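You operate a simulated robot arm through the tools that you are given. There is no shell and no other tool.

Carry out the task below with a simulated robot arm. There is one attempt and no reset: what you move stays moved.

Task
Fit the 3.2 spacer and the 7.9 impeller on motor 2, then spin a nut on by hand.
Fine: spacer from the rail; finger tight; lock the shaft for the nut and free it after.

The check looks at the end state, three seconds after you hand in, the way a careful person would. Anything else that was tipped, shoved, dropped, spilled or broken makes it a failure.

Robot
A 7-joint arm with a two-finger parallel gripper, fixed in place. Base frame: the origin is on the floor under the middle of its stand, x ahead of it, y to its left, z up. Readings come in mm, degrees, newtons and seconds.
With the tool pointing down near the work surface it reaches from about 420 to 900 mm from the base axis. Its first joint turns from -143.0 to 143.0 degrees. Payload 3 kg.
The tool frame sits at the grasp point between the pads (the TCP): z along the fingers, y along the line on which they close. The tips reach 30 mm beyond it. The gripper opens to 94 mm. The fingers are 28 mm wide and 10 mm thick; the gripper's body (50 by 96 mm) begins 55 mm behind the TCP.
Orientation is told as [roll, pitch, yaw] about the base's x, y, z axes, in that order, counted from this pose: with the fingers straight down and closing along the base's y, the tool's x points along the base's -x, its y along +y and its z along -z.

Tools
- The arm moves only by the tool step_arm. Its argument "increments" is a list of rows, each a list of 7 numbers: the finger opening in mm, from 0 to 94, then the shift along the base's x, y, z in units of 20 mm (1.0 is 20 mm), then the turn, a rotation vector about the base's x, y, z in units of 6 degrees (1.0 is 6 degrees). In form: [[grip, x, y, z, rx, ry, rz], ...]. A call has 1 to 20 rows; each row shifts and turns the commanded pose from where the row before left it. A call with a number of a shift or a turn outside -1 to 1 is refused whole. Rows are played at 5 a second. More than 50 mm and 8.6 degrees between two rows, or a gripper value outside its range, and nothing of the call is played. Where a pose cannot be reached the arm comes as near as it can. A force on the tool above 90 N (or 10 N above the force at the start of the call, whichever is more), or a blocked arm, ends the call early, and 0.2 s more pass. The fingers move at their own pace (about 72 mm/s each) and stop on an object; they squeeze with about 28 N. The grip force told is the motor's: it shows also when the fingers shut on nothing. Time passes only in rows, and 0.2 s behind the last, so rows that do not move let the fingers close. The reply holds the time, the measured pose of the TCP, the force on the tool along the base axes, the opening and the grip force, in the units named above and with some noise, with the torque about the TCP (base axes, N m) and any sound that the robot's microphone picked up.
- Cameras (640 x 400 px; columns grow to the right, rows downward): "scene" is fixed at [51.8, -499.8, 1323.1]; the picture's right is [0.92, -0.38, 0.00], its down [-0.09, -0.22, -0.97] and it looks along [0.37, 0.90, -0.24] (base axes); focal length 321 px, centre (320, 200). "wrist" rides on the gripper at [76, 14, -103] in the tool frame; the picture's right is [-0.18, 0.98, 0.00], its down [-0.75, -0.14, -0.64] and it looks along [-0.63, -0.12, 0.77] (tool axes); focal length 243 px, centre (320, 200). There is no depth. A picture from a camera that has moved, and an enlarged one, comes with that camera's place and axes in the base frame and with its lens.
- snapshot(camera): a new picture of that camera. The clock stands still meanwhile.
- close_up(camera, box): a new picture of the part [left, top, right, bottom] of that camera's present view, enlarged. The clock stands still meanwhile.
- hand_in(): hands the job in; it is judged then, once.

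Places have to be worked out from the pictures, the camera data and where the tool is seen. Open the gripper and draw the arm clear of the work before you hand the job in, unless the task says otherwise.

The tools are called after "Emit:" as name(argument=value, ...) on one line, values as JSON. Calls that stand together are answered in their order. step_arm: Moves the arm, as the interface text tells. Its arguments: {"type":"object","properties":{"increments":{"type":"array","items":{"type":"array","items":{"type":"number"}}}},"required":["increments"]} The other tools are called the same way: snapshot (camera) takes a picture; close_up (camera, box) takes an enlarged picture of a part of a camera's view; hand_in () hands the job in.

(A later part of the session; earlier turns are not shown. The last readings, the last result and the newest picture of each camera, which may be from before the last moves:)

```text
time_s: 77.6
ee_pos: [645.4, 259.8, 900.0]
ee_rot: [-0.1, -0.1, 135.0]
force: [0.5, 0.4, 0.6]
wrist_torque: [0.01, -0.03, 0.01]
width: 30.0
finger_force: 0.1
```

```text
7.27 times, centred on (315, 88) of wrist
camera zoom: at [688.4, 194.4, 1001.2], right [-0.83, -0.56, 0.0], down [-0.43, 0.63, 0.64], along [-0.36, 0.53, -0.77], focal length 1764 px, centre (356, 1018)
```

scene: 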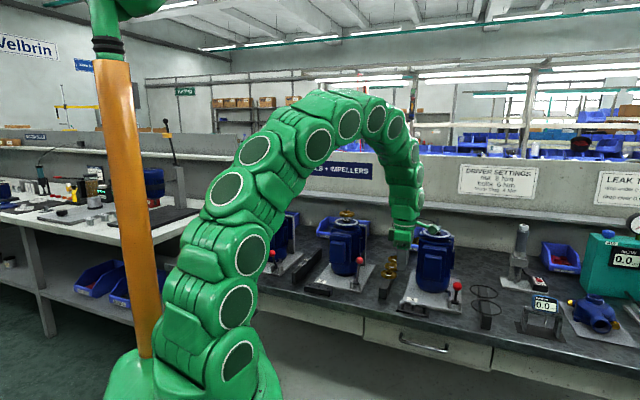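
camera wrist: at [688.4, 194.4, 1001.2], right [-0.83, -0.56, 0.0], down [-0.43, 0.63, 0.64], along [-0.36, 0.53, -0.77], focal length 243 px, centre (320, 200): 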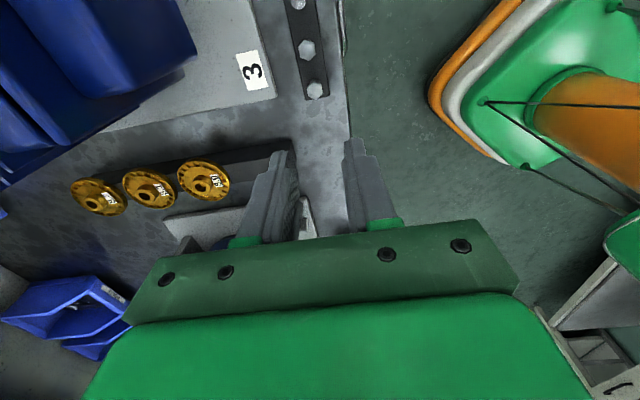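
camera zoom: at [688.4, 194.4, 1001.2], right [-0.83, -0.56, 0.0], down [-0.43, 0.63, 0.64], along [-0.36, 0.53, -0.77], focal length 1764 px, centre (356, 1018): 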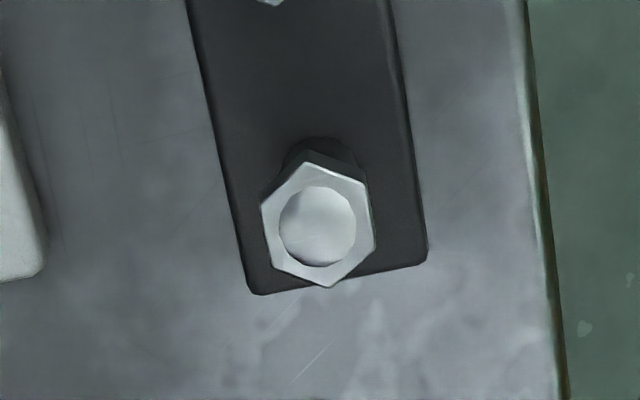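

The nut's flats face exactly along the finger-closing direction at this yaw — ideal. Nut ≈ (652, 256, 748). I shift (+8, −2) and come down for a finer look.

Emit:
step_arm(increments=[[30, 0.13, -0.03, -0.6, 0, 0, 0], [30, 0.13, -0.03, -0.8, 0, 0, 0], [30, 0.14, -0.04, -0.8, 0, 0, 0], [30, 0, 0, -0.8, 0, 0, 0], [30, 0, 0, -0.5, 0, 0, 0], [30, 0, 0, 0, 0, 0, 0], [30, 0, 0, 0, 0, 0, 0]])

Emit:
snapshot(camera="wrist")

Emit:
close_up(camera="wrist", box=[280, 95, 360, 145])

Emit:
close_up(camera="scene", box=[385, 285, 433, 321])

```text
time_s: 79.2
ee_pos: [653.7, 255.4, 832.5]
ee_rot: [0.0, 0.0, 135.0]
force: [0.3, -0.4, 0.3]
wrist_torque: [0.01, -0.05, -0.01]
width: 30.3
finger_force: 0.1
```

```text
taken
camera wrist: at [695.7, 191.5, 933.8], right [-0.83, -0.56, 0.0], down [-0.43, 0.63, 0.64], along [-0.36, 0.53, -0.77], focal length 243 px, centre (320, 200)
```

wrist: 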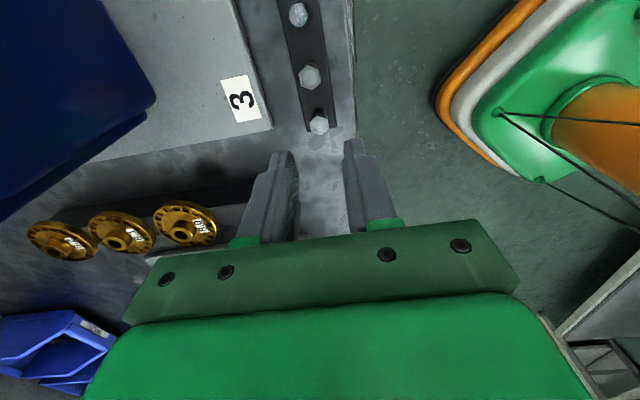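

```text
8.00 times, centred on (320, 120) of wrist
camera zoom: at [695.7, 191.5, 933.8], right [-0.83, -0.56, 0.0], down [-0.43, 0.63, 0.64], along [-0.36, 0.53, -0.77], focal length 1941 px, centre (320, 840)
```

zoom: 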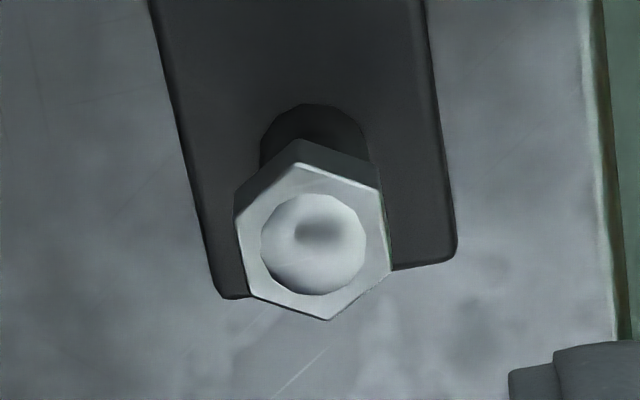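

```text
11.11 times, centred on (409, 303) of scene
camera zoom: at [51.8, -499.8, 1323.1], right [0.92, -0.38, 0.0], down [-0.09, -0.22, -0.97], along [0.37, 0.9, -0.24], focal length 3564 px, centre (-669, -944)
```

zoom: 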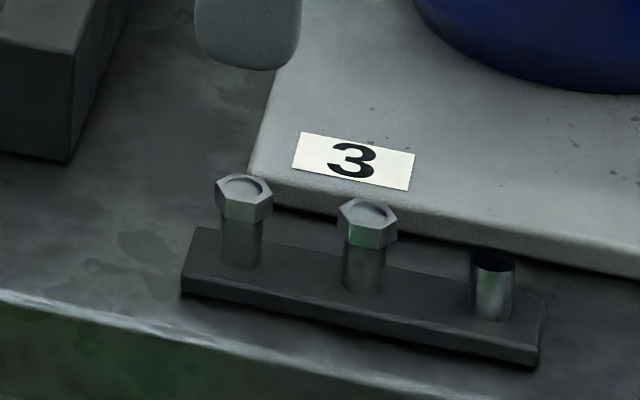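

Nut centre refined to (652.4, 256, top 749.5). I trim (+1.6, +1.1), descend so the fingertips sit just above the nut's lower face, and check before closing.

Emit:
step_arm(increments=[[30, 0.08, 0.055, -0.6, 0, 0, 0], [30, 0, 0, -0.8, 0, 0, 0], [30, 0, 0, -0.8, 0, 0, 0], [30, 0, 0, -0.6, 0, 0, 0], [30, 0, 0, 0, 0, 0, 0], [30, 0, 0, 0, 0, 0, 0]])

Emit:
close_up(camera="wrist", box=[280, 145, 360, 195])

Emit:
close_up(camera="scene", box=[375, 285, 423, 321])

```text
time_s: 80.6
ee_pos: [653.6, 256.0, 775.4]
ee_rot: [0.0, 0.1, 135.0]
force: [-0.3, -0.7, -0.4]
wrist_torque: [0.01, 0.0, 0.03]
width: 29.9
finger_force: 0.2
```

```text
8.00 times, centred on (320, 170) of wrist
camera zoom: at [697.4, 191.9, 876.2], right [-0.83, -0.56, 0.0], down [-0.43, 0.63, 0.64], along [-0.36, 0.53, -0.77], focal length 1941 px, centre (320, 440)
```

zoom: 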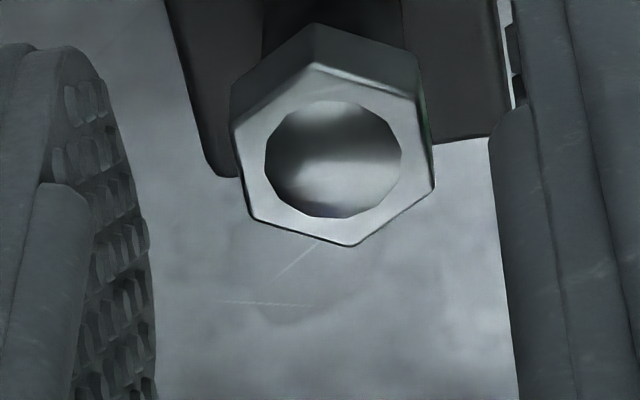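

```text
11.11 times, centred on (399, 303) of scene
camera zoom: at [51.8, -499.8, 1323.1], right [0.92, -0.38, 0.0], down [-0.09, -0.22, -0.97], along [0.37, 0.9, -0.24], focal length 3564 px, centre (-558, -944)
```

zoom: 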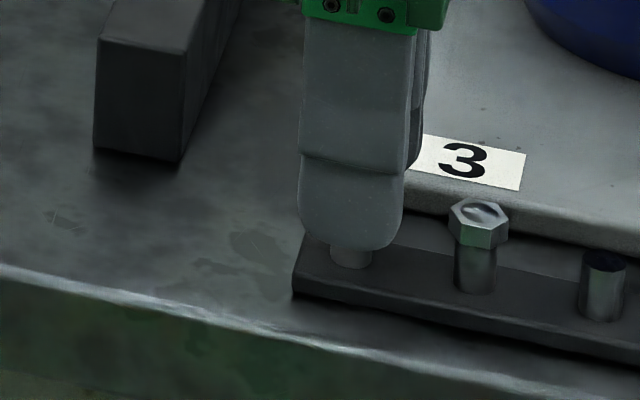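

Nut is centred between the pads. I close on it.

Emit:
step_arm(increments=[[22, 0, 0, 0, 0, 0, 0], [16, 0, 0, 0, 0, 0, 0], [8, 0, 0, 0, 0, 0, 0], [8, 0, 0, 0, 0, 0, 0], [8, 0, 0, 0, 0, 0, 0]])

Emit:
close_up(camera="wrist", box=[280, 145, 360, 195])

```text
time_s: 81.8
ee_pos: [652.8, 256.9, 775.2]
ee_rot: [0.0, 0.1, 135.0]
force: [-0.2, -0.3, 1.3]
wrist_torque: [-0.01, 0.06, -0.03]
width: 12.1
finger_force: 27.9
```

```text
8.00 times, centred on (320, 170) of wrist
camera zoom: at [697.3, 191.9, 876.3], right [-0.83, -0.56, 0.0], down [-0.43, 0.63, 0.64], along [-0.36, 0.53, -0.77], focal length 1941 px, centre (320, 440)
```

zoom: 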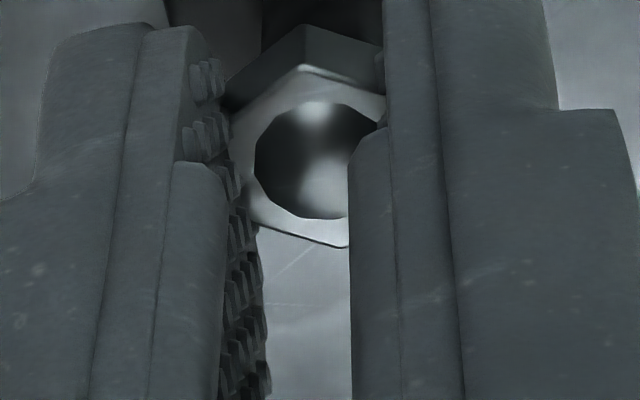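

Gripped (12.1 mm). I lift it off the post and confirm.

Emit:
step_arm(increments=[[8, 0, 0, 0.15, 0, 0, 0], [8, 0, 0, 0.4, 0, 0, 0], [8, 0, 0, 0.8, 0, 0, 0], [8, 0, 0, 1, 0, 0, 0], [8, 0, 0, 0, 0, 0, 0]])

Emit:
close_up(camera="wrist", box=[280, 145, 360, 195])

Emit:
close_up(camera="scene", box=[375, 265, 423, 321])

```text
time_s: 83.0
ee_pos: [655.9, 258.5, 821.0]
ee_rot: [-0.1, 0.0, 135.0]
force: [-0.2, 0.2, 0.7]
wrist_torque: [0.01, 0.01, 0.02]
width: 12.3
finger_force: 27.8
```

```text
8.00 times, centred on (320, 170) of wrist
camera zoom: at [699.0, 193.3, 923.4], right [-0.83, -0.56, 0.0], down [-0.43, 0.63, 0.64], along [-0.36, 0.53, -0.77], focal length 1941 px, centre (320, 440)
```

zoom: 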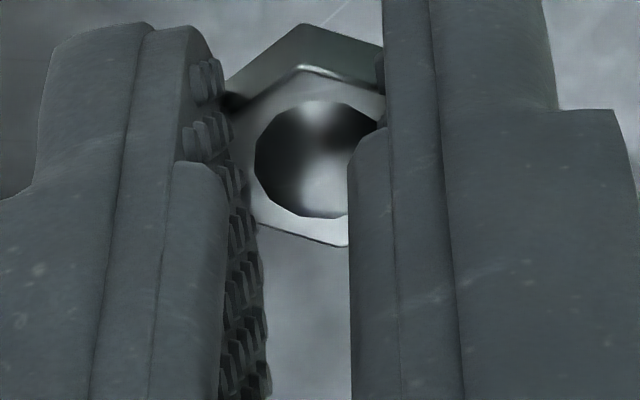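

```text
7.14 times, centred on (399, 293) of scene
camera zoom: at [51.8, -499.8, 1323.1], right [0.92, -0.38, 0.0], down [-0.09, -0.22, -0.97], along [0.37, 0.9, -0.24], focal length 2291 px, centre (-244, -464)
```

zoom: 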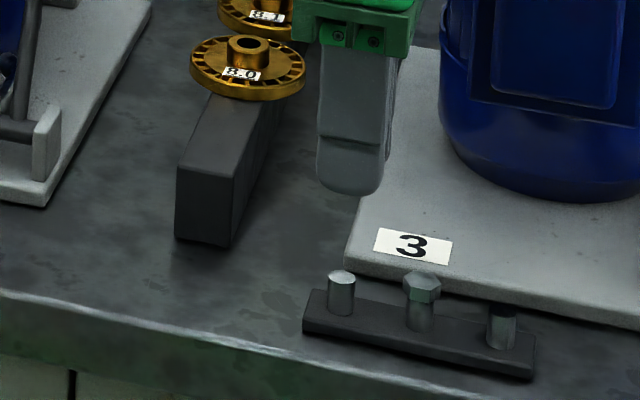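

Nut in hand, other nut undisturbed. I raise it and carry it over to motor 2's shaft, keeping the yaw at 135° so I have a long clockwise stroke available.

Emit:
step_arm(increments=[[8, 0, 0, 1, 0, 0, 0], [8, 0, 0, 1, 0, 0, 0], [8, 0, 0, 1, 0, 0, 0], [8, 0, 0, 1, 0, 0, 0], [8, 0, 0, 1, 0, 0, 0], [8, 0, 0, 1, 0, 0, 0], [8, 0, 0, 1, 0, 0, 0], [8, 0, 0, 1, 0, 0, 0], [8, -0.164, 0.94, 0.333, 0, 0, 0], [8, -0.164, 0.94, 0.333, 0, 0, 0], [8, -0.164, 0.94, 0.333, 0, 0, 0], [8, -0.164, 0.94, 0.333, 0, 0, 0], [8, -0.164, 0.94, 0.333, 0, 0, 0], [8, -0.164, 0.94, 0.333, 0, 0, 0], [8, -0.164, 0.94, 0.333, 0, 0, 0], [8, -0.164, 0.94, 0.333, 0, 0, 0], [8, -0.164, 0.94, 0.333, 0, 0, 0], [8, -0.164, 0.94, 0.333, 0, 0, 0], [8, -0.164, 0.94, 0.333, 0, 0, 0], [8, -0.164, 0.94, 0.333, 0, 0, 0]])

Emit:
step_arm(increments=[[8, -0.164, 0.94, 0, 0, 0, 0], [8, -0.164, 0.94, 0, 0, 0, 0], [8, -0.164, 0.94, 0, 0, 0, 0], [8, -0.164, 0.94, 0, 0, 0, 0], [8, 0, 0, 0, 0, 0, 0], [8, 0, 0, 0, 0, 0, 0]])

Emit:
snapshot(camera="wrist")

Emit:
close_up(camera="scene", box=[320, 165, 380, 215])

```text
time_s: 87.2
ee_pos: [616.2, 481.5, 1062.2]
ee_rot: [0.0, 0.0, 135.0]
force: [1.0, -0.2, 0.6]
wrist_torque: [-0.01, -0.01, 0.0]
width: 12.3
finger_force: 27.9
```

```text
time_s: 88.6
ee_pos: [601.0, 557.7, 1062.3]
ee_rot: [0.0, -0.1, 135.0]
force: [-0.6, -0.7, 0.1]
wrist_torque: [0.0, -0.01, -0.03]
width: 12.2
finger_force: 27.7
```

```text
taken
camera wrist: at [644.2, 494.9, 1164.6], right [-0.83, -0.56, 0.0], down [-0.43, 0.63, 0.64], along [-0.36, 0.53, -0.77], focal length 243 px, centre (320, 200)
```

wrist: 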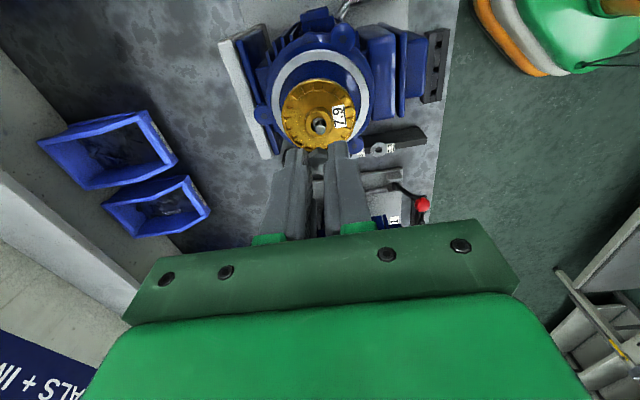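

```text
8.00 times, centred on (350, 190) of scene
camera zoom: at [51.8, -499.8, 1323.1], right [0.92, -0.38, 0.0], down [-0.09, -0.22, -0.97], along [0.37, 0.9, -0.24], focal length 2566 px, centre (80, 280)
```

zoom: 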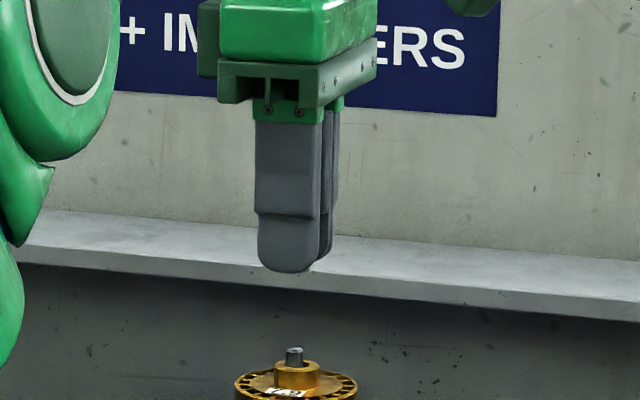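

The shaft tip and nut are both in the wrist view. I zoom in on both to measure relative offset.

Emit:
close_up(camera="wrist", box=[280, 105, 360, 155])

Emit:
close_up(camera="wrist", box=[280, 140, 360, 190])

```text
8.00 times, centred on (320, 130) of wrist
camera zoom: at [644.2, 494.9, 1164.6], right [-0.83, -0.56, 0.0], down [-0.43, 0.63, 0.64], along [-0.36, 0.53, -0.77], focal length 1941 px, centre (320, 760)
```

zoom: 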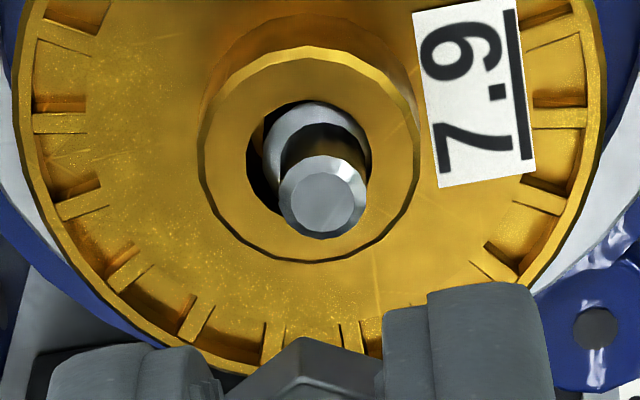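

```text
8.00 times, centred on (320, 165) of wrist
camera zoom: at [644.2, 494.9, 1164.6], right [-0.83, -0.56, 0.0], down [-0.43, 0.63, 0.64], along [-0.36, 0.53, -0.77], focal length 1941 px, centre (320, 480)
```

zoom: 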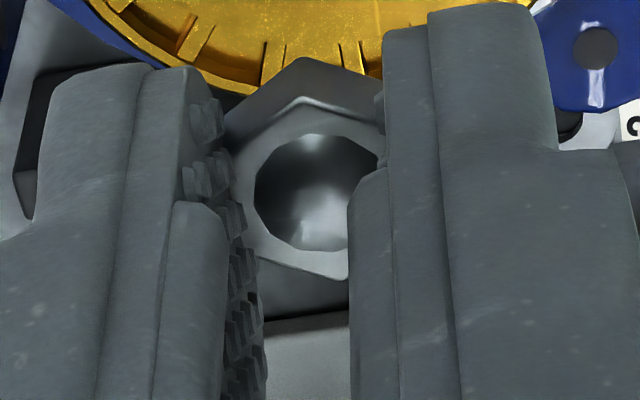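

Sideways it's aligned; along the view depth I estimate ~1.2–1.5 mm. I correct (+0.95, −1.2) and lower 18 mm, keeping the tip just visible beside the nut.

Emit:
step_arm(increments=[[8, 0.0475, -0.06, -0.4, 0, 0, 0], [8, 0, 0, -0.5, 0, 0, 0], [8, 0, 0, 0, 0, 0, 0], [8, 0, 0, 0, 0, 0, 0]])

Emit:
close_up(camera="wrist", box=[280, 125, 360, 175])

Emit:
close_up(camera="scene", box=[332, 190, 364, 210])

```text
time_s: 89.6
ee_pos: [601.0, 558.6, 1042.7]
ee_rot: [0.0, 0.0, 134.9]
force: [-0.3, 0.0, -0.6]
wrist_torque: [-0.03, -0.02, 0.01]
width: 11.9
finger_force: 28.0
```

```text
8.00 times, centred on (320, 150) of wrist
camera zoom: at [645.7, 492.9, 1144.3], right [-0.83, -0.56, 0.0], down [-0.43, 0.63, 0.64], along [-0.36, 0.53, -0.77], focal length 1941 px, centre (320, 600)
```

zoom: 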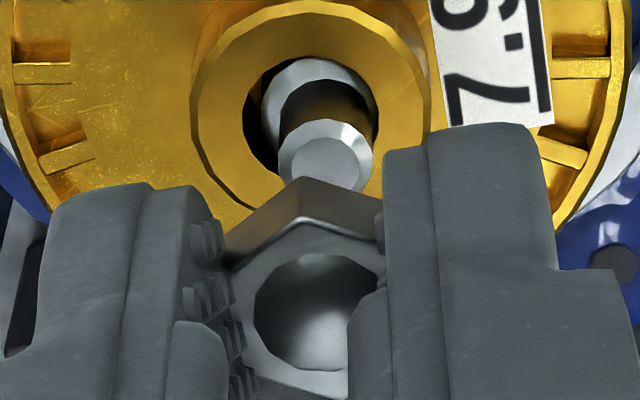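

```text
16.00 times, centred on (348, 200) of scene
camera zoom: at [51.8, -499.8, 1323.1], right [0.92, -0.38, 0.0], down [-0.09, -0.22, -0.97], along [0.37, 0.9, -0.24], focal length 5132 px, centre (-128, 200)
```

zoom: 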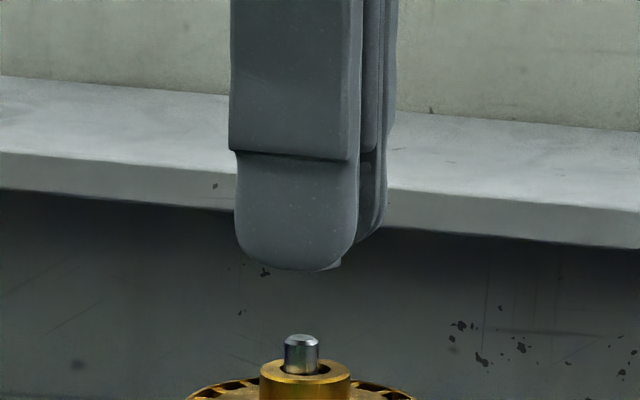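

Tip re-measured at (600.6, 558.0, 991.5); nut at about (601.3, 557.4), bottom ~19 mm above the tip. I correct (−0.7, +0.6) and lower 15 mm.

Emit:
step_arm(increments=[[8, -0.035, 0.03, -0.35, 0, 0, 0], [8, 0, 0, -0.4, 0, 0, 0], [8, 0, 0, 0, 0, 0, 0], [8, 0, 0, 0, 0, 0, 0]])

Emit:
close_up(camera="wrist", box=[280, 135, 360, 185])

Emit:
close_up(camera="scene", box=[332, 195, 364, 215])

```text
time_s: 90.6
ee_pos: [602.6, 557.9, 1027.3]
ee_rot: [-0.1, -0.1, 135.0]
force: [-0.6, 0.6, 0.0]
wrist_torque: [0.0, -0.02, -0.02]
width: 12.2
finger_force: 28.4
```

```text
8.00 times, centred on (320, 160) of wrist
camera zoom: at [645.3, 492.8, 1128.9], right [-0.83, -0.56, 0.0], down [-0.43, 0.63, 0.64], along [-0.36, 0.53, -0.77], focal length 1941 px, centre (320, 520)
```

zoom: 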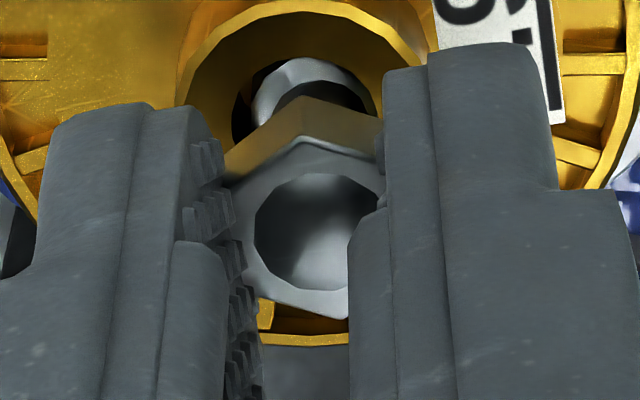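

```text
16.00 times, centred on (348, 205) of scene
camera zoom: at [51.8, -499.8, 1323.1], right [0.92, -0.38, 0.0], down [-0.09, -0.22, -0.97], along [0.37, 0.9, -0.24], focal length 5132 px, centre (-128, 120)
```

zoom: 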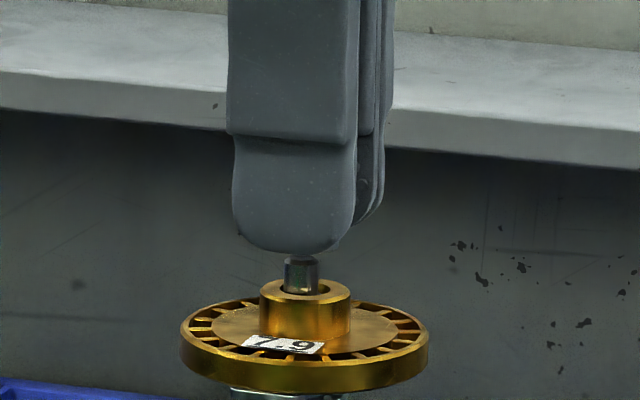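

Nut bottom is ~3 mm above the tip. I correct (−0.25, +0.7) and lower 3 mm, watching for contact.

Emit:
step_arm(increments=[[8, -0.0125, 0.035, 0, 0, 0, 0], [8, 0, 0, -0.1, 0, 0, 0], [8, 0, 0, -0.05, 0, 0, 0], [8, 0, 0, 0, 0, 0, 0]])

Emit:
close_up(camera="wrist", box=[280, 135, 360, 185])

Emit:
close_up(camera="scene", box=[332, 195, 364, 215])

```text
time_s: 91.6
ee_pos: [602.0, 558.7, 1026.1]
ee_rot: [0.0, 0.0, 135.0]
force: [-0.6, -0.1, 0.0]
wrist_torque: [0.01, 0.0, -0.02]
width: 12.1
finger_force: 28.1
```

```text
8.00 times, centred on (320, 160) of wrist
camera zoom: at [645.5, 493.9, 1127.3], right [-0.83, -0.56, 0.0], down [-0.43, 0.63, 0.64], along [-0.36, 0.53, -0.77], focal length 1941 px, centre (320, 520)
```

zoom: 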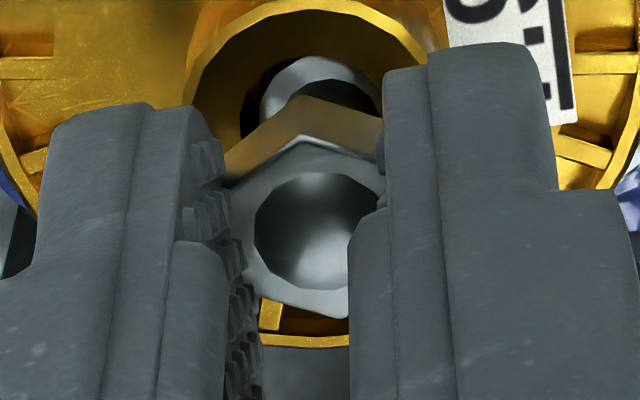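

```text
16.00 times, centred on (348, 205) of scene
camera zoom: at [51.8, -499.8, 1323.1], right [0.92, -0.38, 0.0], down [-0.09, -0.22, -0.97], along [0.37, 0.9, -0.24], focal length 5132 px, centre (-128, 120)
```

zoom: 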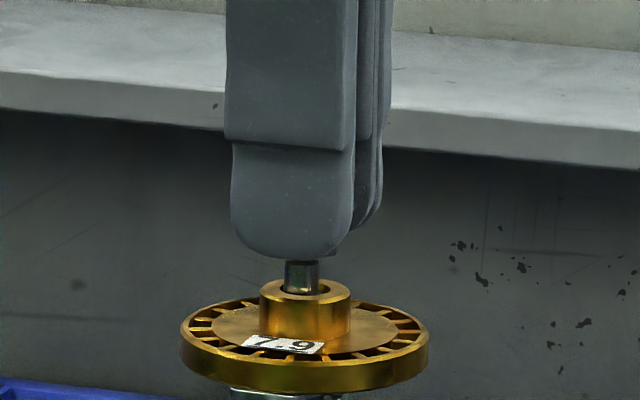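

The shoulder ring behind the nut shows I'm ~0.8 mm off in the image-right direction now. I correct (−0.65, −0.45) at this height and recheck.

Emit:
step_arm(increments=[[8, -0.0325, -0.0225, 0, 0, 0, 0], [8, 0, 0, 0, 0, 0, 0], [8, 0, 0, 0, 0, 0, 0]])

Emit:
close_up(camera="wrist", box=[296, 140, 344, 170])

```text
time_s: 92.4
ee_pos: [599.6, 558.7, 1025.5]
ee_rot: [0.0, 0.0, 135.0]
force: [0.4, -0.2, -0.1]
wrist_torque: [0.02, -0.02, 0.02]
width: 12.3
finger_force: 28.3
```

```text
13.33 times, centred on (320, 155) of wrist
camera zoom: at [644.3, 493.9, 1126.8], right [-0.83, -0.56, 0.0], down [-0.43, 0.63, 0.64], along [-0.36, 0.53, -0.77], focal length 3235 px, centre (320, 800)
```

zoom: 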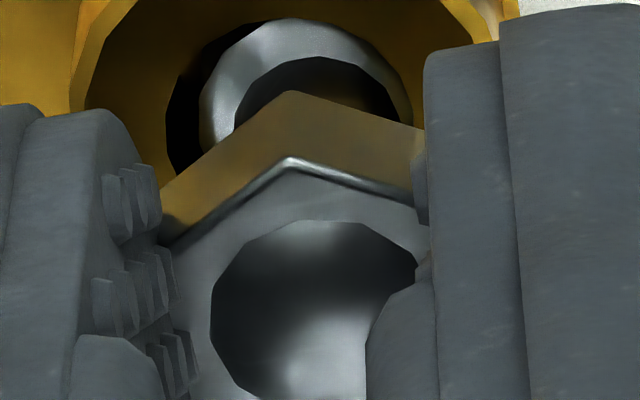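

Overshot slightly; target camera position is about (645.0, 493.5) and I'm at (644.3, 493.9). I nudge (+0.6, −0.35).

Emit:
step_arm(increments=[[8, 0.03, -0.0175, 0, 0, 0, 0], [8, 0, 0, 0, 0, 0, 0], [8, 0, 0, 0, 0, 0, 0]])

Emit:
close_up(camera="wrist", box=[296, 140, 344, 170])

```text
time_s: 93.2
ee_pos: [601.6, 555.8, 1026.2]
ee_rot: [-0.1, 0.1, 135.1]
force: [-0.1, 0.4, 0.4]
wrist_torque: [0.02, -0.04, 0.03]
width: 12.3
finger_force: 28.1
```

```text
13.33 times, centred on (320, 155) of wrist
camera zoom: at [645.0, 492.9, 1126.7], right [-0.83, -0.56, 0.0], down [-0.43, 0.63, 0.64], along [-0.36, 0.53, -0.77], focal length 3235 px, centre (320, 800)
```

zoom: 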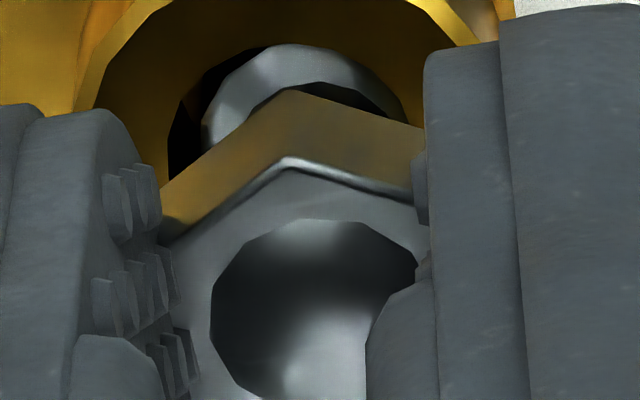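

I average the estimates: target camera ≈ (644.75, 493.85). I move (−0.25, +0.95) and lower 3 mm to feel for the tip.

Emit:
step_arm(increments=[[8, -0.0125, 0.0475, 0, 0, 0, 0], [8, 0, 0, -0.075, 0, 0, 0], [8, 0, 0, -0.075, 0, 0, 0], [8, 0, 0, 0, 0, 0, 0], [8, 0, 0, 0, 0, 0, 0]])

Emit:
close_up(camera="wrist", box=[296, 140, 344, 170])

Emit:
close_up(camera="scene", box=[332, 195, 364, 215])

```text
time_s: 94.4
ee_pos: [601.0, 557.7, 1022.0]
ee_rot: [0.0, -0.1, 135.0]
force: [-0.6, 0.3, 0.0]
wrist_torque: [0.02, 0.0, 0.02]
width: 12.2
finger_force: 28.4
```

```text
13.33 times, centred on (320, 155) of wrist
camera zoom: at [645.1, 493.5, 1123.8], right [-0.83, -0.56, 0.0], down [-0.43, 0.63, 0.64], along [-0.36, 0.53, -0.77], focal length 3235 px, centre (320, 800)
```

zoom: 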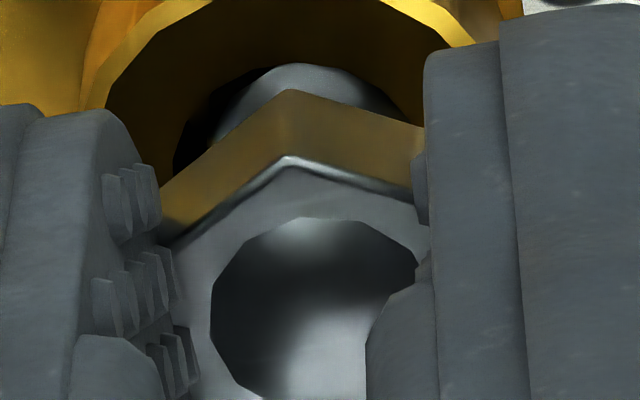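

```text
16.00 times, centred on (348, 205) of scene
camera zoom: at [51.8, -499.8, 1323.1], right [0.92, -0.38, 0.0], down [-0.09, -0.22, -0.97], along [0.37, 0.9, -0.24], focal length 5132 px, centre (-128, 120)
```

zoom: 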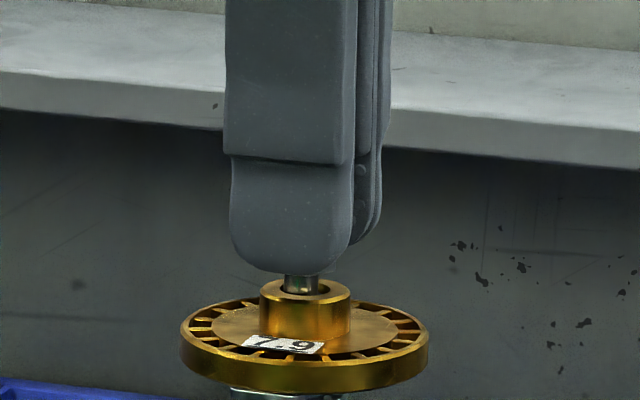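

No contact yet. I lower 2 mm more with a tiny trim, reading the force.

Emit:
step_arm(increments=[[8, -0.015, 0.015, -0.05, 0, 0, 0], [8, 0, 0, -0.05, 0, 0, 0], [8, 0, 0, 0, 0, 0, 0]])

Emit:
close_up(camera="wrist", box=[296, 140, 344, 170])

```text
time_s: 95.2
ee_pos: [601.2, 558.4, 1021.0]
ee_rot: [0.1, -0.1, 135.0]
force: [0.0, 0.7, 0.4]
wrist_torque: [0.01, 0.0, -0.01]
width: 12.2
finger_force: 28.7
```

```text
13.33 times, centred on (320, 155) of wrist
camera zoom: at [644.8, 493.5, 1122.9], right [-0.83, -0.56, 0.0], down [-0.43, 0.63, 0.64], along [-0.36, 0.53, -0.77], focal length 3235 px, centre (320, 800)
```

zoom: 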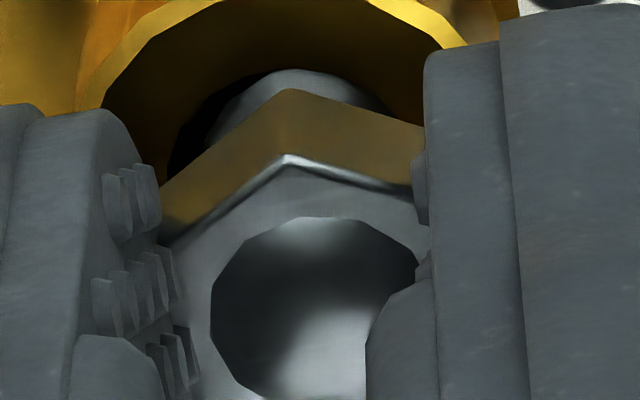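

Lateral position is on target. I keep lowering 2 mm.

Emit:
step_arm(increments=[[8, 0, 0.01, -0.05, 0, 0, 0], [8, 0, 0, -0.075, 0, 0, 0], [8, 0, 0, 0, 0, 0, 0]])

Emit:
close_up(camera="wrist", box=[296, 140, 344, 170])

Emit:
close_up(camera="scene", box=[332, 195, 364, 215])

```text
time_s: 96.0
ee_pos: [603.1, 558.7, 1019.6]
ee_rot: [-0.1, 0.0, 135.0]
force: [0.5, -0.1, 0.8]
wrist_torque: [-0.02, 0.02, 0.04]
width: 12.4
finger_force: 27.5
```

```text
13.33 times, centred on (320, 155) of wrist
camera zoom: at [644.8, 494.1, 1121.0], right [-0.83, -0.56, 0.0], down [-0.43, 0.63, 0.64], along [-0.36, 0.53, -0.77], focal length 3235 px, centre (320, 800)
```

zoom: 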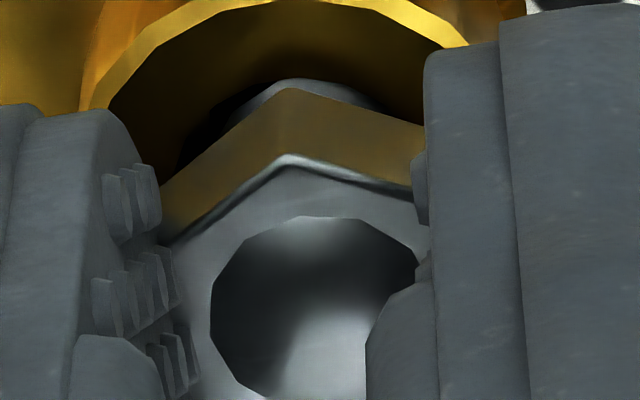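

```text
16.00 times, centred on (348, 205) of scene
camera zoom: at [51.8, -499.8, 1323.1], right [0.92, -0.38, 0.0], down [-0.09, -0.22, -0.97], along [0.37, 0.9, -0.24], focal length 5132 px, centre (-128, 120)
```

zoom: 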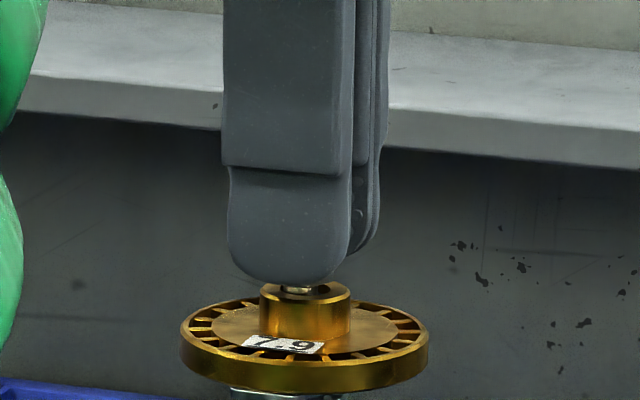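

The nut appears to be over the tip with no contact force. I try rotating clockwise (−30°) and read torque, force and any sound.

Emit:
step_arm(increments=[[8, 0, 0, 0, 0, 0, -1], [8, 0, 0, 0, 0, 0, -1], [8, 0, 0, 0, 0, 0, -1], [8, 0, 0, 0, 0, 0, -1], [8, 0, 0, 0, 0, 0, -1], [8, 0, 0, 0, 0, 0, 0]])

Emit:
close_up(camera="wrist", box=[280, 130, 360, 180])

Emit:
close_up(camera="scene", box=[332, 195, 364, 215])

```text
time_s: 97.4
ee_pos: [600.7, 558.8, 1018.1]
ee_rot: [0.0, 0.0, 104.9]
force: [0.1, -0.8, -0.2]
wrist_torque: [-0.02, 0.0, 0.01]
width: 12.2
finger_force: 27.9
```

```text
8.00 times, centred on (320, 155) of wrist
camera zoom: at [606.4, 480.3, 1120.0], right [-1.0, -0.08, 0.0], down [-0.06, 0.76, 0.64], along [-0.05, 0.64, -0.77], focal length 1941 px, centre (320, 560)
```

zoom: 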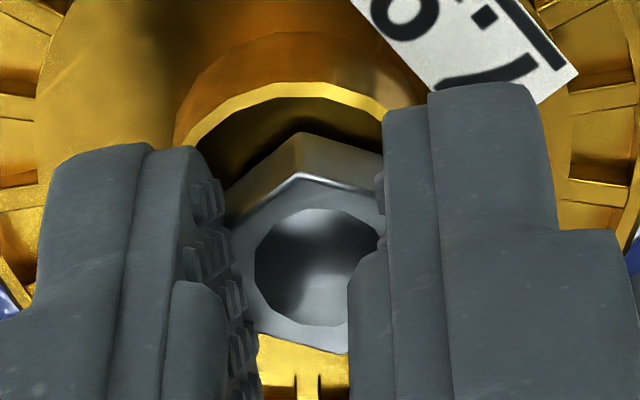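

```text
16.00 times, centred on (348, 205) of scene
camera zoom: at [51.8, -499.8, 1323.1], right [0.92, -0.38, 0.0], down [-0.09, -0.22, -0.97], along [0.37, 0.9, -0.24], focal length 5132 px, centre (-128, 120)
```

zoom: 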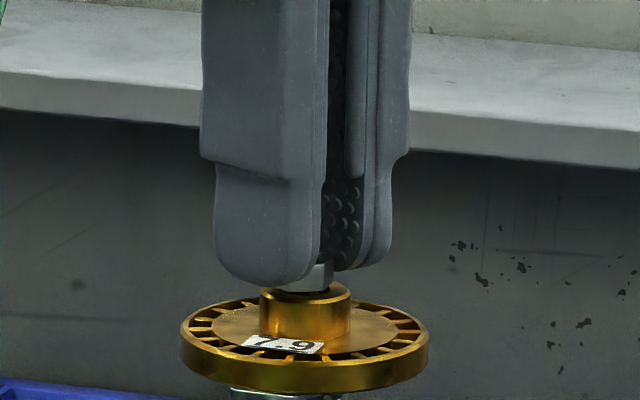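

No torque yet. I continue clockwise another 36° — that also opens the scene camera's line of sight to the nut.

Emit:
step_arm(increments=[[8, 0, 0, 0, 0, 0, -1], [8, 0, 0, 0, 0, 0, -1], [8, 0, 0, 0, 0, 0, -1], [8, 0, 0, 0, 0, 0, -1], [8, 0, 0, 0, 0, 0, -1], [8, 0, 0, 0, 0, 0, -1], [8, 0, 0, 0, 0, 0, 0]])

Emit:
close_up(camera="scene", box=[340, 200, 356, 210])

Emit:
close_up(camera="wrist", box=[280, 130, 360, 180])

```text
time_s: 99.0
ee_pos: [600.3, 557.9, 1017.6]
ee_rot: [0.0, 0.1, 68.9]
force: [0.1, 0.4, 0.0]
wrist_torque: [0.02, -0.01, -0.03]
width: 12.6
finger_force: 28.8
```

```text
16.00 times, centred on (348, 205) of scene
camera zoom: at [51.8, -499.8, 1323.1], right [0.92, -0.38, 0.0], down [-0.09, -0.22, -0.97], along [0.37, 0.9, -0.24], focal length 5132 px, centre (-128, 120)
```

zoom: 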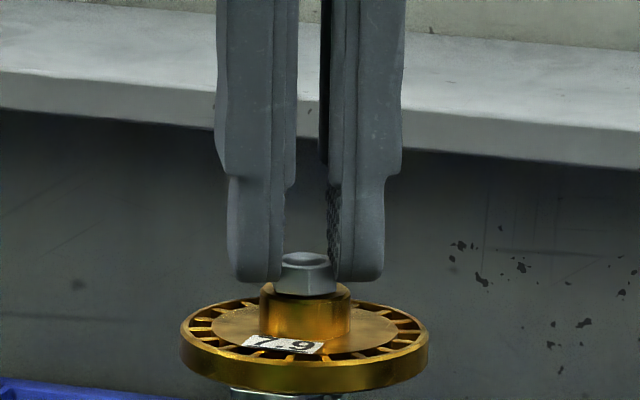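

```text
8.00 times, centred on (320, 155) of wrist
camera zoom: at [560.3, 491.1, 1119.2], right [-0.85, 0.53, 0.0], down [0.4, 0.65, 0.64], along [0.34, 0.55, -0.77], focal length 1941 px, centre (320, 560)
```

zoom: 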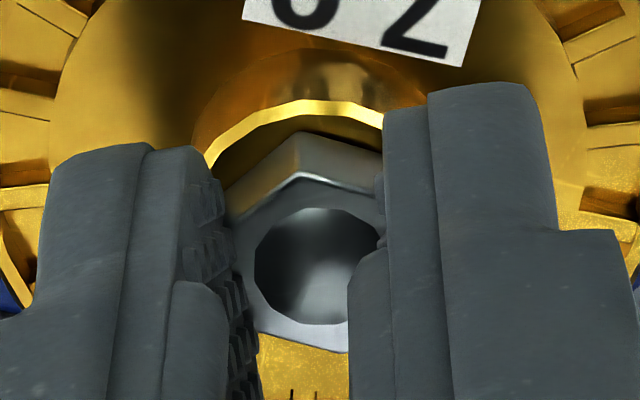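

The nut sits right over the hub, concentric (nut centre col 305 vs hub 305). I keep turning clockwise, watching for torque build-up or a sound.

Emit:
step_arm(increments=[[8, 0, 0, 0, 0, 0, -1], [8, 0, 0, 0, 0, 0, -1], [8, 0, 0, 0, 0, 0, -1], [8, 0, 0, 0, 0, 0, -1], [8, 0, 0, 0, 0, 0, -1], [8, 0, 0, 0, 0, 0, -1], [8, 0, 0, 0, 0, 0, -1], [8, 0, 0, 0, 0, 0, -1], [8, 0, 0, 0, 0, 0, -1], [8, 0, 0, 0, 0, 0, -1], [8, 0, 0, 0, 0, 0, 0]])

Emit:
close_up(camera="scene", box=[340, 200, 356, 210])

Emit:
close_up(camera="wrist", box=[280, 130, 360, 180])

```text
time_s: 101.4
ee_pos: [600.1, 560.1, 1018.4]
ee_rot: [0.1, 0.0, 8.9]
force: [-0.8, 0.2, 0.2]
wrist_torque: [0.03, -0.01, -0.01]
width: 12.3
finger_force: 28.2
```

```text
16.00 times, centred on (348, 205) of scene
camera zoom: at [51.8, -499.8, 1323.1], right [0.92, -0.38, 0.0], down [-0.09, -0.22, -0.97], along [0.37, 0.9, -0.24], focal length 5132 px, centre (-128, 120)
```

zoom: 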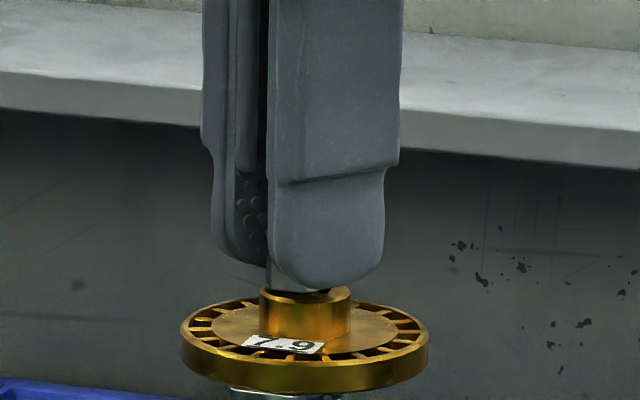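

```text
8.00 times, centred on (320, 155) of wrist
camera zoom: at [522.2, 560.8, 1120.1], right [0.03, 1.0, 0.0], down [0.77, -0.02, 0.64], along [0.64, -0.02, -0.77], focal length 1941 px, centre (320, 560)
```

zoom: 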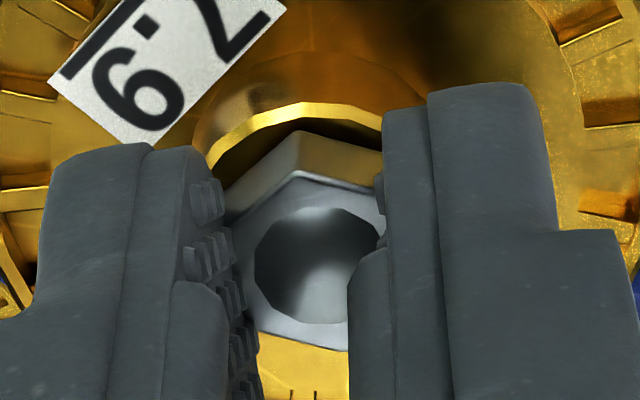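

Still no torque after ~126°. The nut's underside may be just above the hub; I lower 1.5 mm to check for contact.

Emit:
step_arm(increments=[[8, 0, 0, -0.075, 0, 0, 0], [8, 0, 0, 0, 0, 0, 0], [8, 0, 0, 0, 0, 0, 0]])

Emit:
close_up(camera="scene", box=[340, 200, 356, 210])

Emit:
close_up(camera="wrist", box=[280, 130, 360, 180])

```text
time_s: 102.2
ee_pos: [600.4, 559.4, 1017.5]
ee_rot: [0.0, -0.1, 8.8]
force: [2.5, -6.1, 17.8]
wrist_torque: [-0.19, -0.11, -0.02]
width: 12.7
finger_force: 27.8
```

```text
16.00 times, centred on (348, 205) of scene
camera zoom: at [51.8, -499.8, 1323.1], right [0.92, -0.38, 0.0], down [-0.09, -0.22, -0.97], along [0.37, 0.9, -0.24], focal length 5132 px, centre (-128, 120)
```

zoom: 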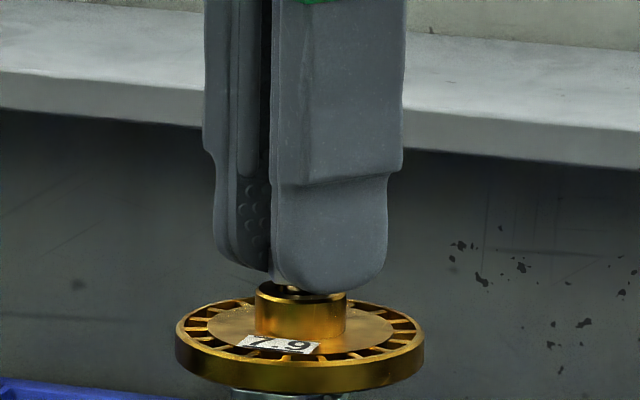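

```text
8.00 times, centred on (320, 155) of wrist
camera zoom: at [522.5, 560.3, 1118.8], right [0.03, 1.0, 0.0], down [0.77, -0.02, 0.64], along [0.64, -0.02, -0.77], focal length 1941 px, centre (320, 560)
```

zoom: 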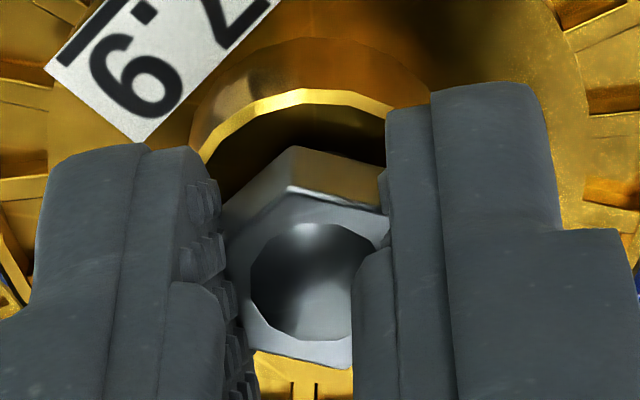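

Contact at last (18 N down, nut shifted slightly in the grip). I ease up 1 mm, then gently open the fingers a little to see how the nut sits.

Emit:
step_arm(increments=[[8, 0, 0, 0.05, 0, 0, 0], [8, 0, 0, 0, 0, 0, 0], [8, 0, 0, 0, 0, 0, 0]])

Emit:
close_up(camera="wrist", box=[280, 130, 360, 180])

```text
time_s: 103.0
ee_pos: [601.1, 559.8, 1019.0]
ee_rot: [0.0, 0.0, 9.0]
force: [11.0, -2.0, 12.2]
wrist_torque: [-0.07, -0.31, -0.06]
width: 13.3
finger_force: 27.8
```

```text
8.00 times, centred on (320, 155) of wrist
camera zoom: at [522.5, 560.2, 1119.4], right [0.03, 1.0, 0.0], down [0.77, -0.02, 0.64], along [0.64, -0.02, -0.77], focal length 1941 px, centre (320, 560)
```

zoom: 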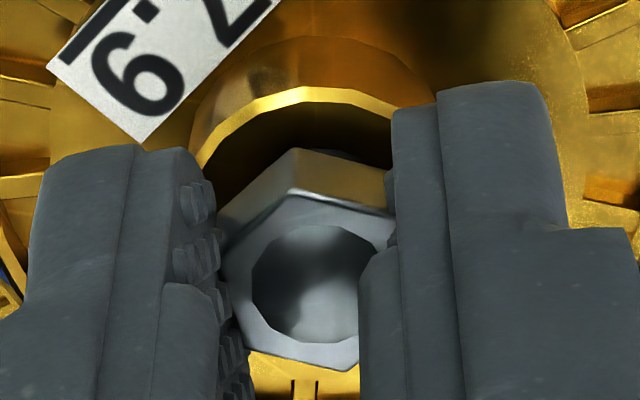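

The nut has shifted within the grip, as if caught on the shaft. I open to 22 mm to let it settle and look.

Emit:
step_arm(increments=[[16, 0, 0, 0, 0, 0, 0], [22, 0, 0, 0, 0, 0, 0], [22, 0, 0, 0, 0, 0, 0]])

Emit:
close_up(camera="wrist", box=[280, 130, 360, 180])

Emit:
close_up(camera="scene", box=[340, 200, 356, 210])

```text
time_s: 103.8
ee_pos: [600.3, 560.1, 1016.9]
ee_rot: [0.0, 0.0, 9.1]
force: [0.2, -0.2, -0.2]
wrist_torque: [-0.01, 0.0, -0.02]
width: 22.1
finger_force: 0.1
```

```text
8.00 times, centred on (320, 155) of wrist
camera zoom: at [522.0, 560.5, 1119.2], right [0.03, 1.0, 0.0], down [0.77, -0.02, 0.64], along [0.64, -0.02, -0.77], focal length 1941 px, centre (320, 560)
```

zoom: 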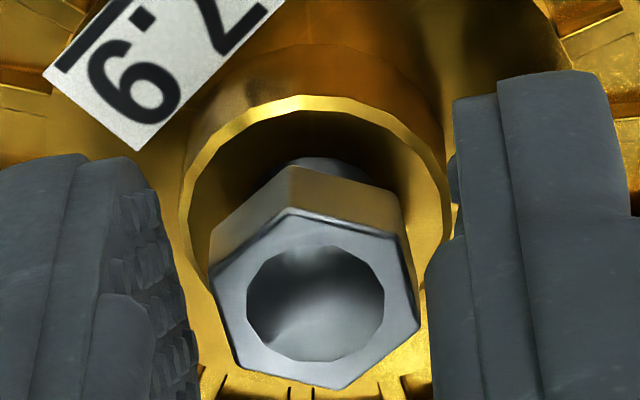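

```text
16.00 times, centred on (348, 205) of scene
camera zoom: at [51.8, -499.8, 1323.1], right [0.92, -0.38, 0.0], down [-0.09, -0.22, -0.97], along [0.37, 0.9, -0.24], focal length 5132 px, centre (-128, 120)
```

zoom: 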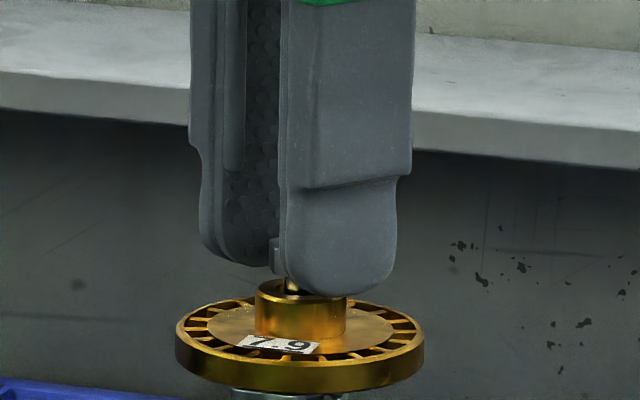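

The nut now sits higher, at the top of the thread with the neck visible beneath it. I raise the gripper straight up to get an unobstructed look at how it's sitting.

Emit:
step_arm(increments=[[30, 0, 0, 0, 0, 0, 0], [30, 0, 0, 0.5, 0, 0, 0], [30, 0, 0, 1, 0, 0, 0], [30, 0, 0, 1, 0, 0, 0], [30, 0, 0, 0, 0, 0, 0]])

Emit:
close_up(camera="scene", box=[340, 200, 356, 210])

Emit:
close_up(camera="wrist", box=[280, 100, 360, 150])

```text
time_s: 105.0
ee_pos: [599.5, 560.4, 1067.7]
ee_rot: [0.0, 0.0, 9.1]
force: [0.2, -0.5, 0.1]
wrist_torque: [-0.03, -0.01, -0.01]
width: 29.8
finger_force: 0.1
```

```text
16.00 times, centred on (348, 205) of scene
camera zoom: at [51.8, -499.8, 1323.1], right [0.92, -0.38, 0.0], down [-0.09, -0.22, -0.97], along [0.37, 0.9, -0.24], focal length 5132 px, centre (-128, 120)
```

zoom: 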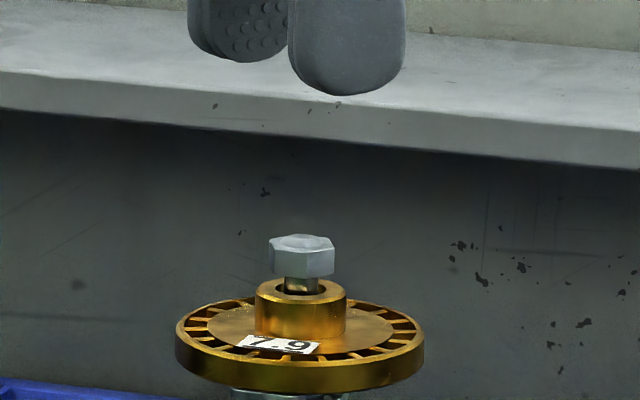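

```text
8.00 times, centred on (320, 125) of wrist
camera zoom: at [521.1, 561.8, 1169.1], right [0.03, 1.0, 0.0], down [0.77, -0.02, 0.64], along [0.64, -0.02, -0.77], focal length 1941 px, centre (320, 800)
```

zoom: 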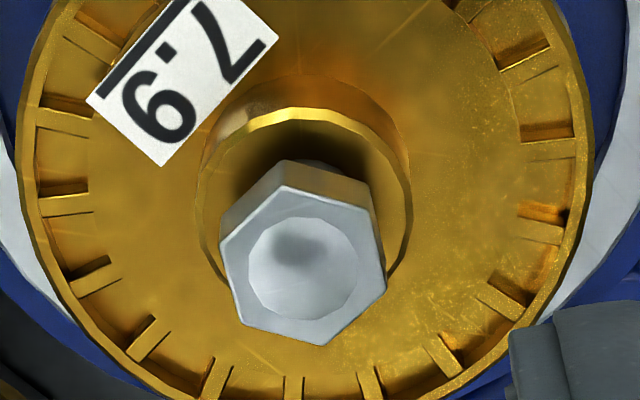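

The nut is level and concentric on the shaft – it has caught on the thread, with ~4–5 mm still to run down to the hub. I rotate the open gripper back +120° (one hex-symmetric step ×2) above the nut, correcting position, to start a clockwise stroke.

Emit:
step_arm(increments=[[30, 0.095, -0.12, 0, 0, 0, 1], [30, 0, 0, 0, 0, 0, 1], [30, 0, 0, 0, 0, 0, 1], [30, 0, 0, 0, 0, 0, 1], [30, 0, 0, 0, 0, 0, 1], [30, 0, 0, 0, 0, 0, 1], [30, 0, 0, 0, 0, 0, 1], [30, 0, 0, 0, 0, 0, 1], [30, 0, 0, 0, 0, 0, 1], [30, 0, 0, 0, 0, 0, 1], [30, 0, 0, 0, 0, 0, 1], [30, 0, 0, 0, 0, 0, 1], [30, 0, 0, 0, 0, 0, 1], [30, 0, 0, 0, 0, 0, 1], [30, 0, 0, 0, 0, 0, 1], [30, 0, 0, 0, 0, 0, 1], [30, 0, 0, 0, 0, 0, 1], [30, 0, 0, 0, 0, 0, 1], [30, 0, 0, 0, 0, 0, 1], [30, 0, 0, 0, 0, 0, 1]])

Emit:
step_arm(increments=[[30, 0, 0, 0, 0, 0, 0], [30, 0, 0, 0, 0, 0, 0]])

Emit:
close_up(camera="wrist", box=[280, 100, 360, 150])

```text
time_s: 109.2
ee_pos: [603.3, 556.3, 1068.0]
ee_rot: [0.0, 0.1, 129.2]
force: [0.1, 0.0, -0.6]
wrist_torque: [0.03, 0.0, 0.03]
width: 30.1
finger_force: 0.1
```

```text
time_s: 109.8
ee_pos: [602.8, 555.5, 1068.0]
ee_rot: [0.1, 0.0, 129.0]
force: [0.4, -0.2, 0.0]
wrist_torque: [0.01, -0.01, 0.04]
width: 30.1
finger_force: 0.1
```

```text
8.00 times, centred on (320, 125) of wrist
camera zoom: at [639.3, 487.0, 1169.4], right [-0.88, -0.48, 0.0], down [-0.36, 0.67, 0.64], along [-0.31, 0.56, -0.77], focal length 1941 px, centre (320, 800)
```

zoom: 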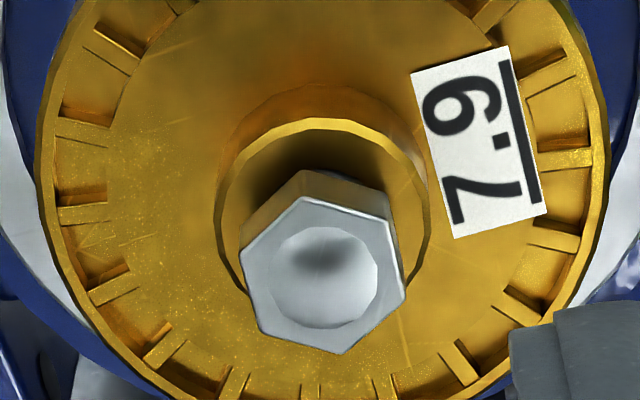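

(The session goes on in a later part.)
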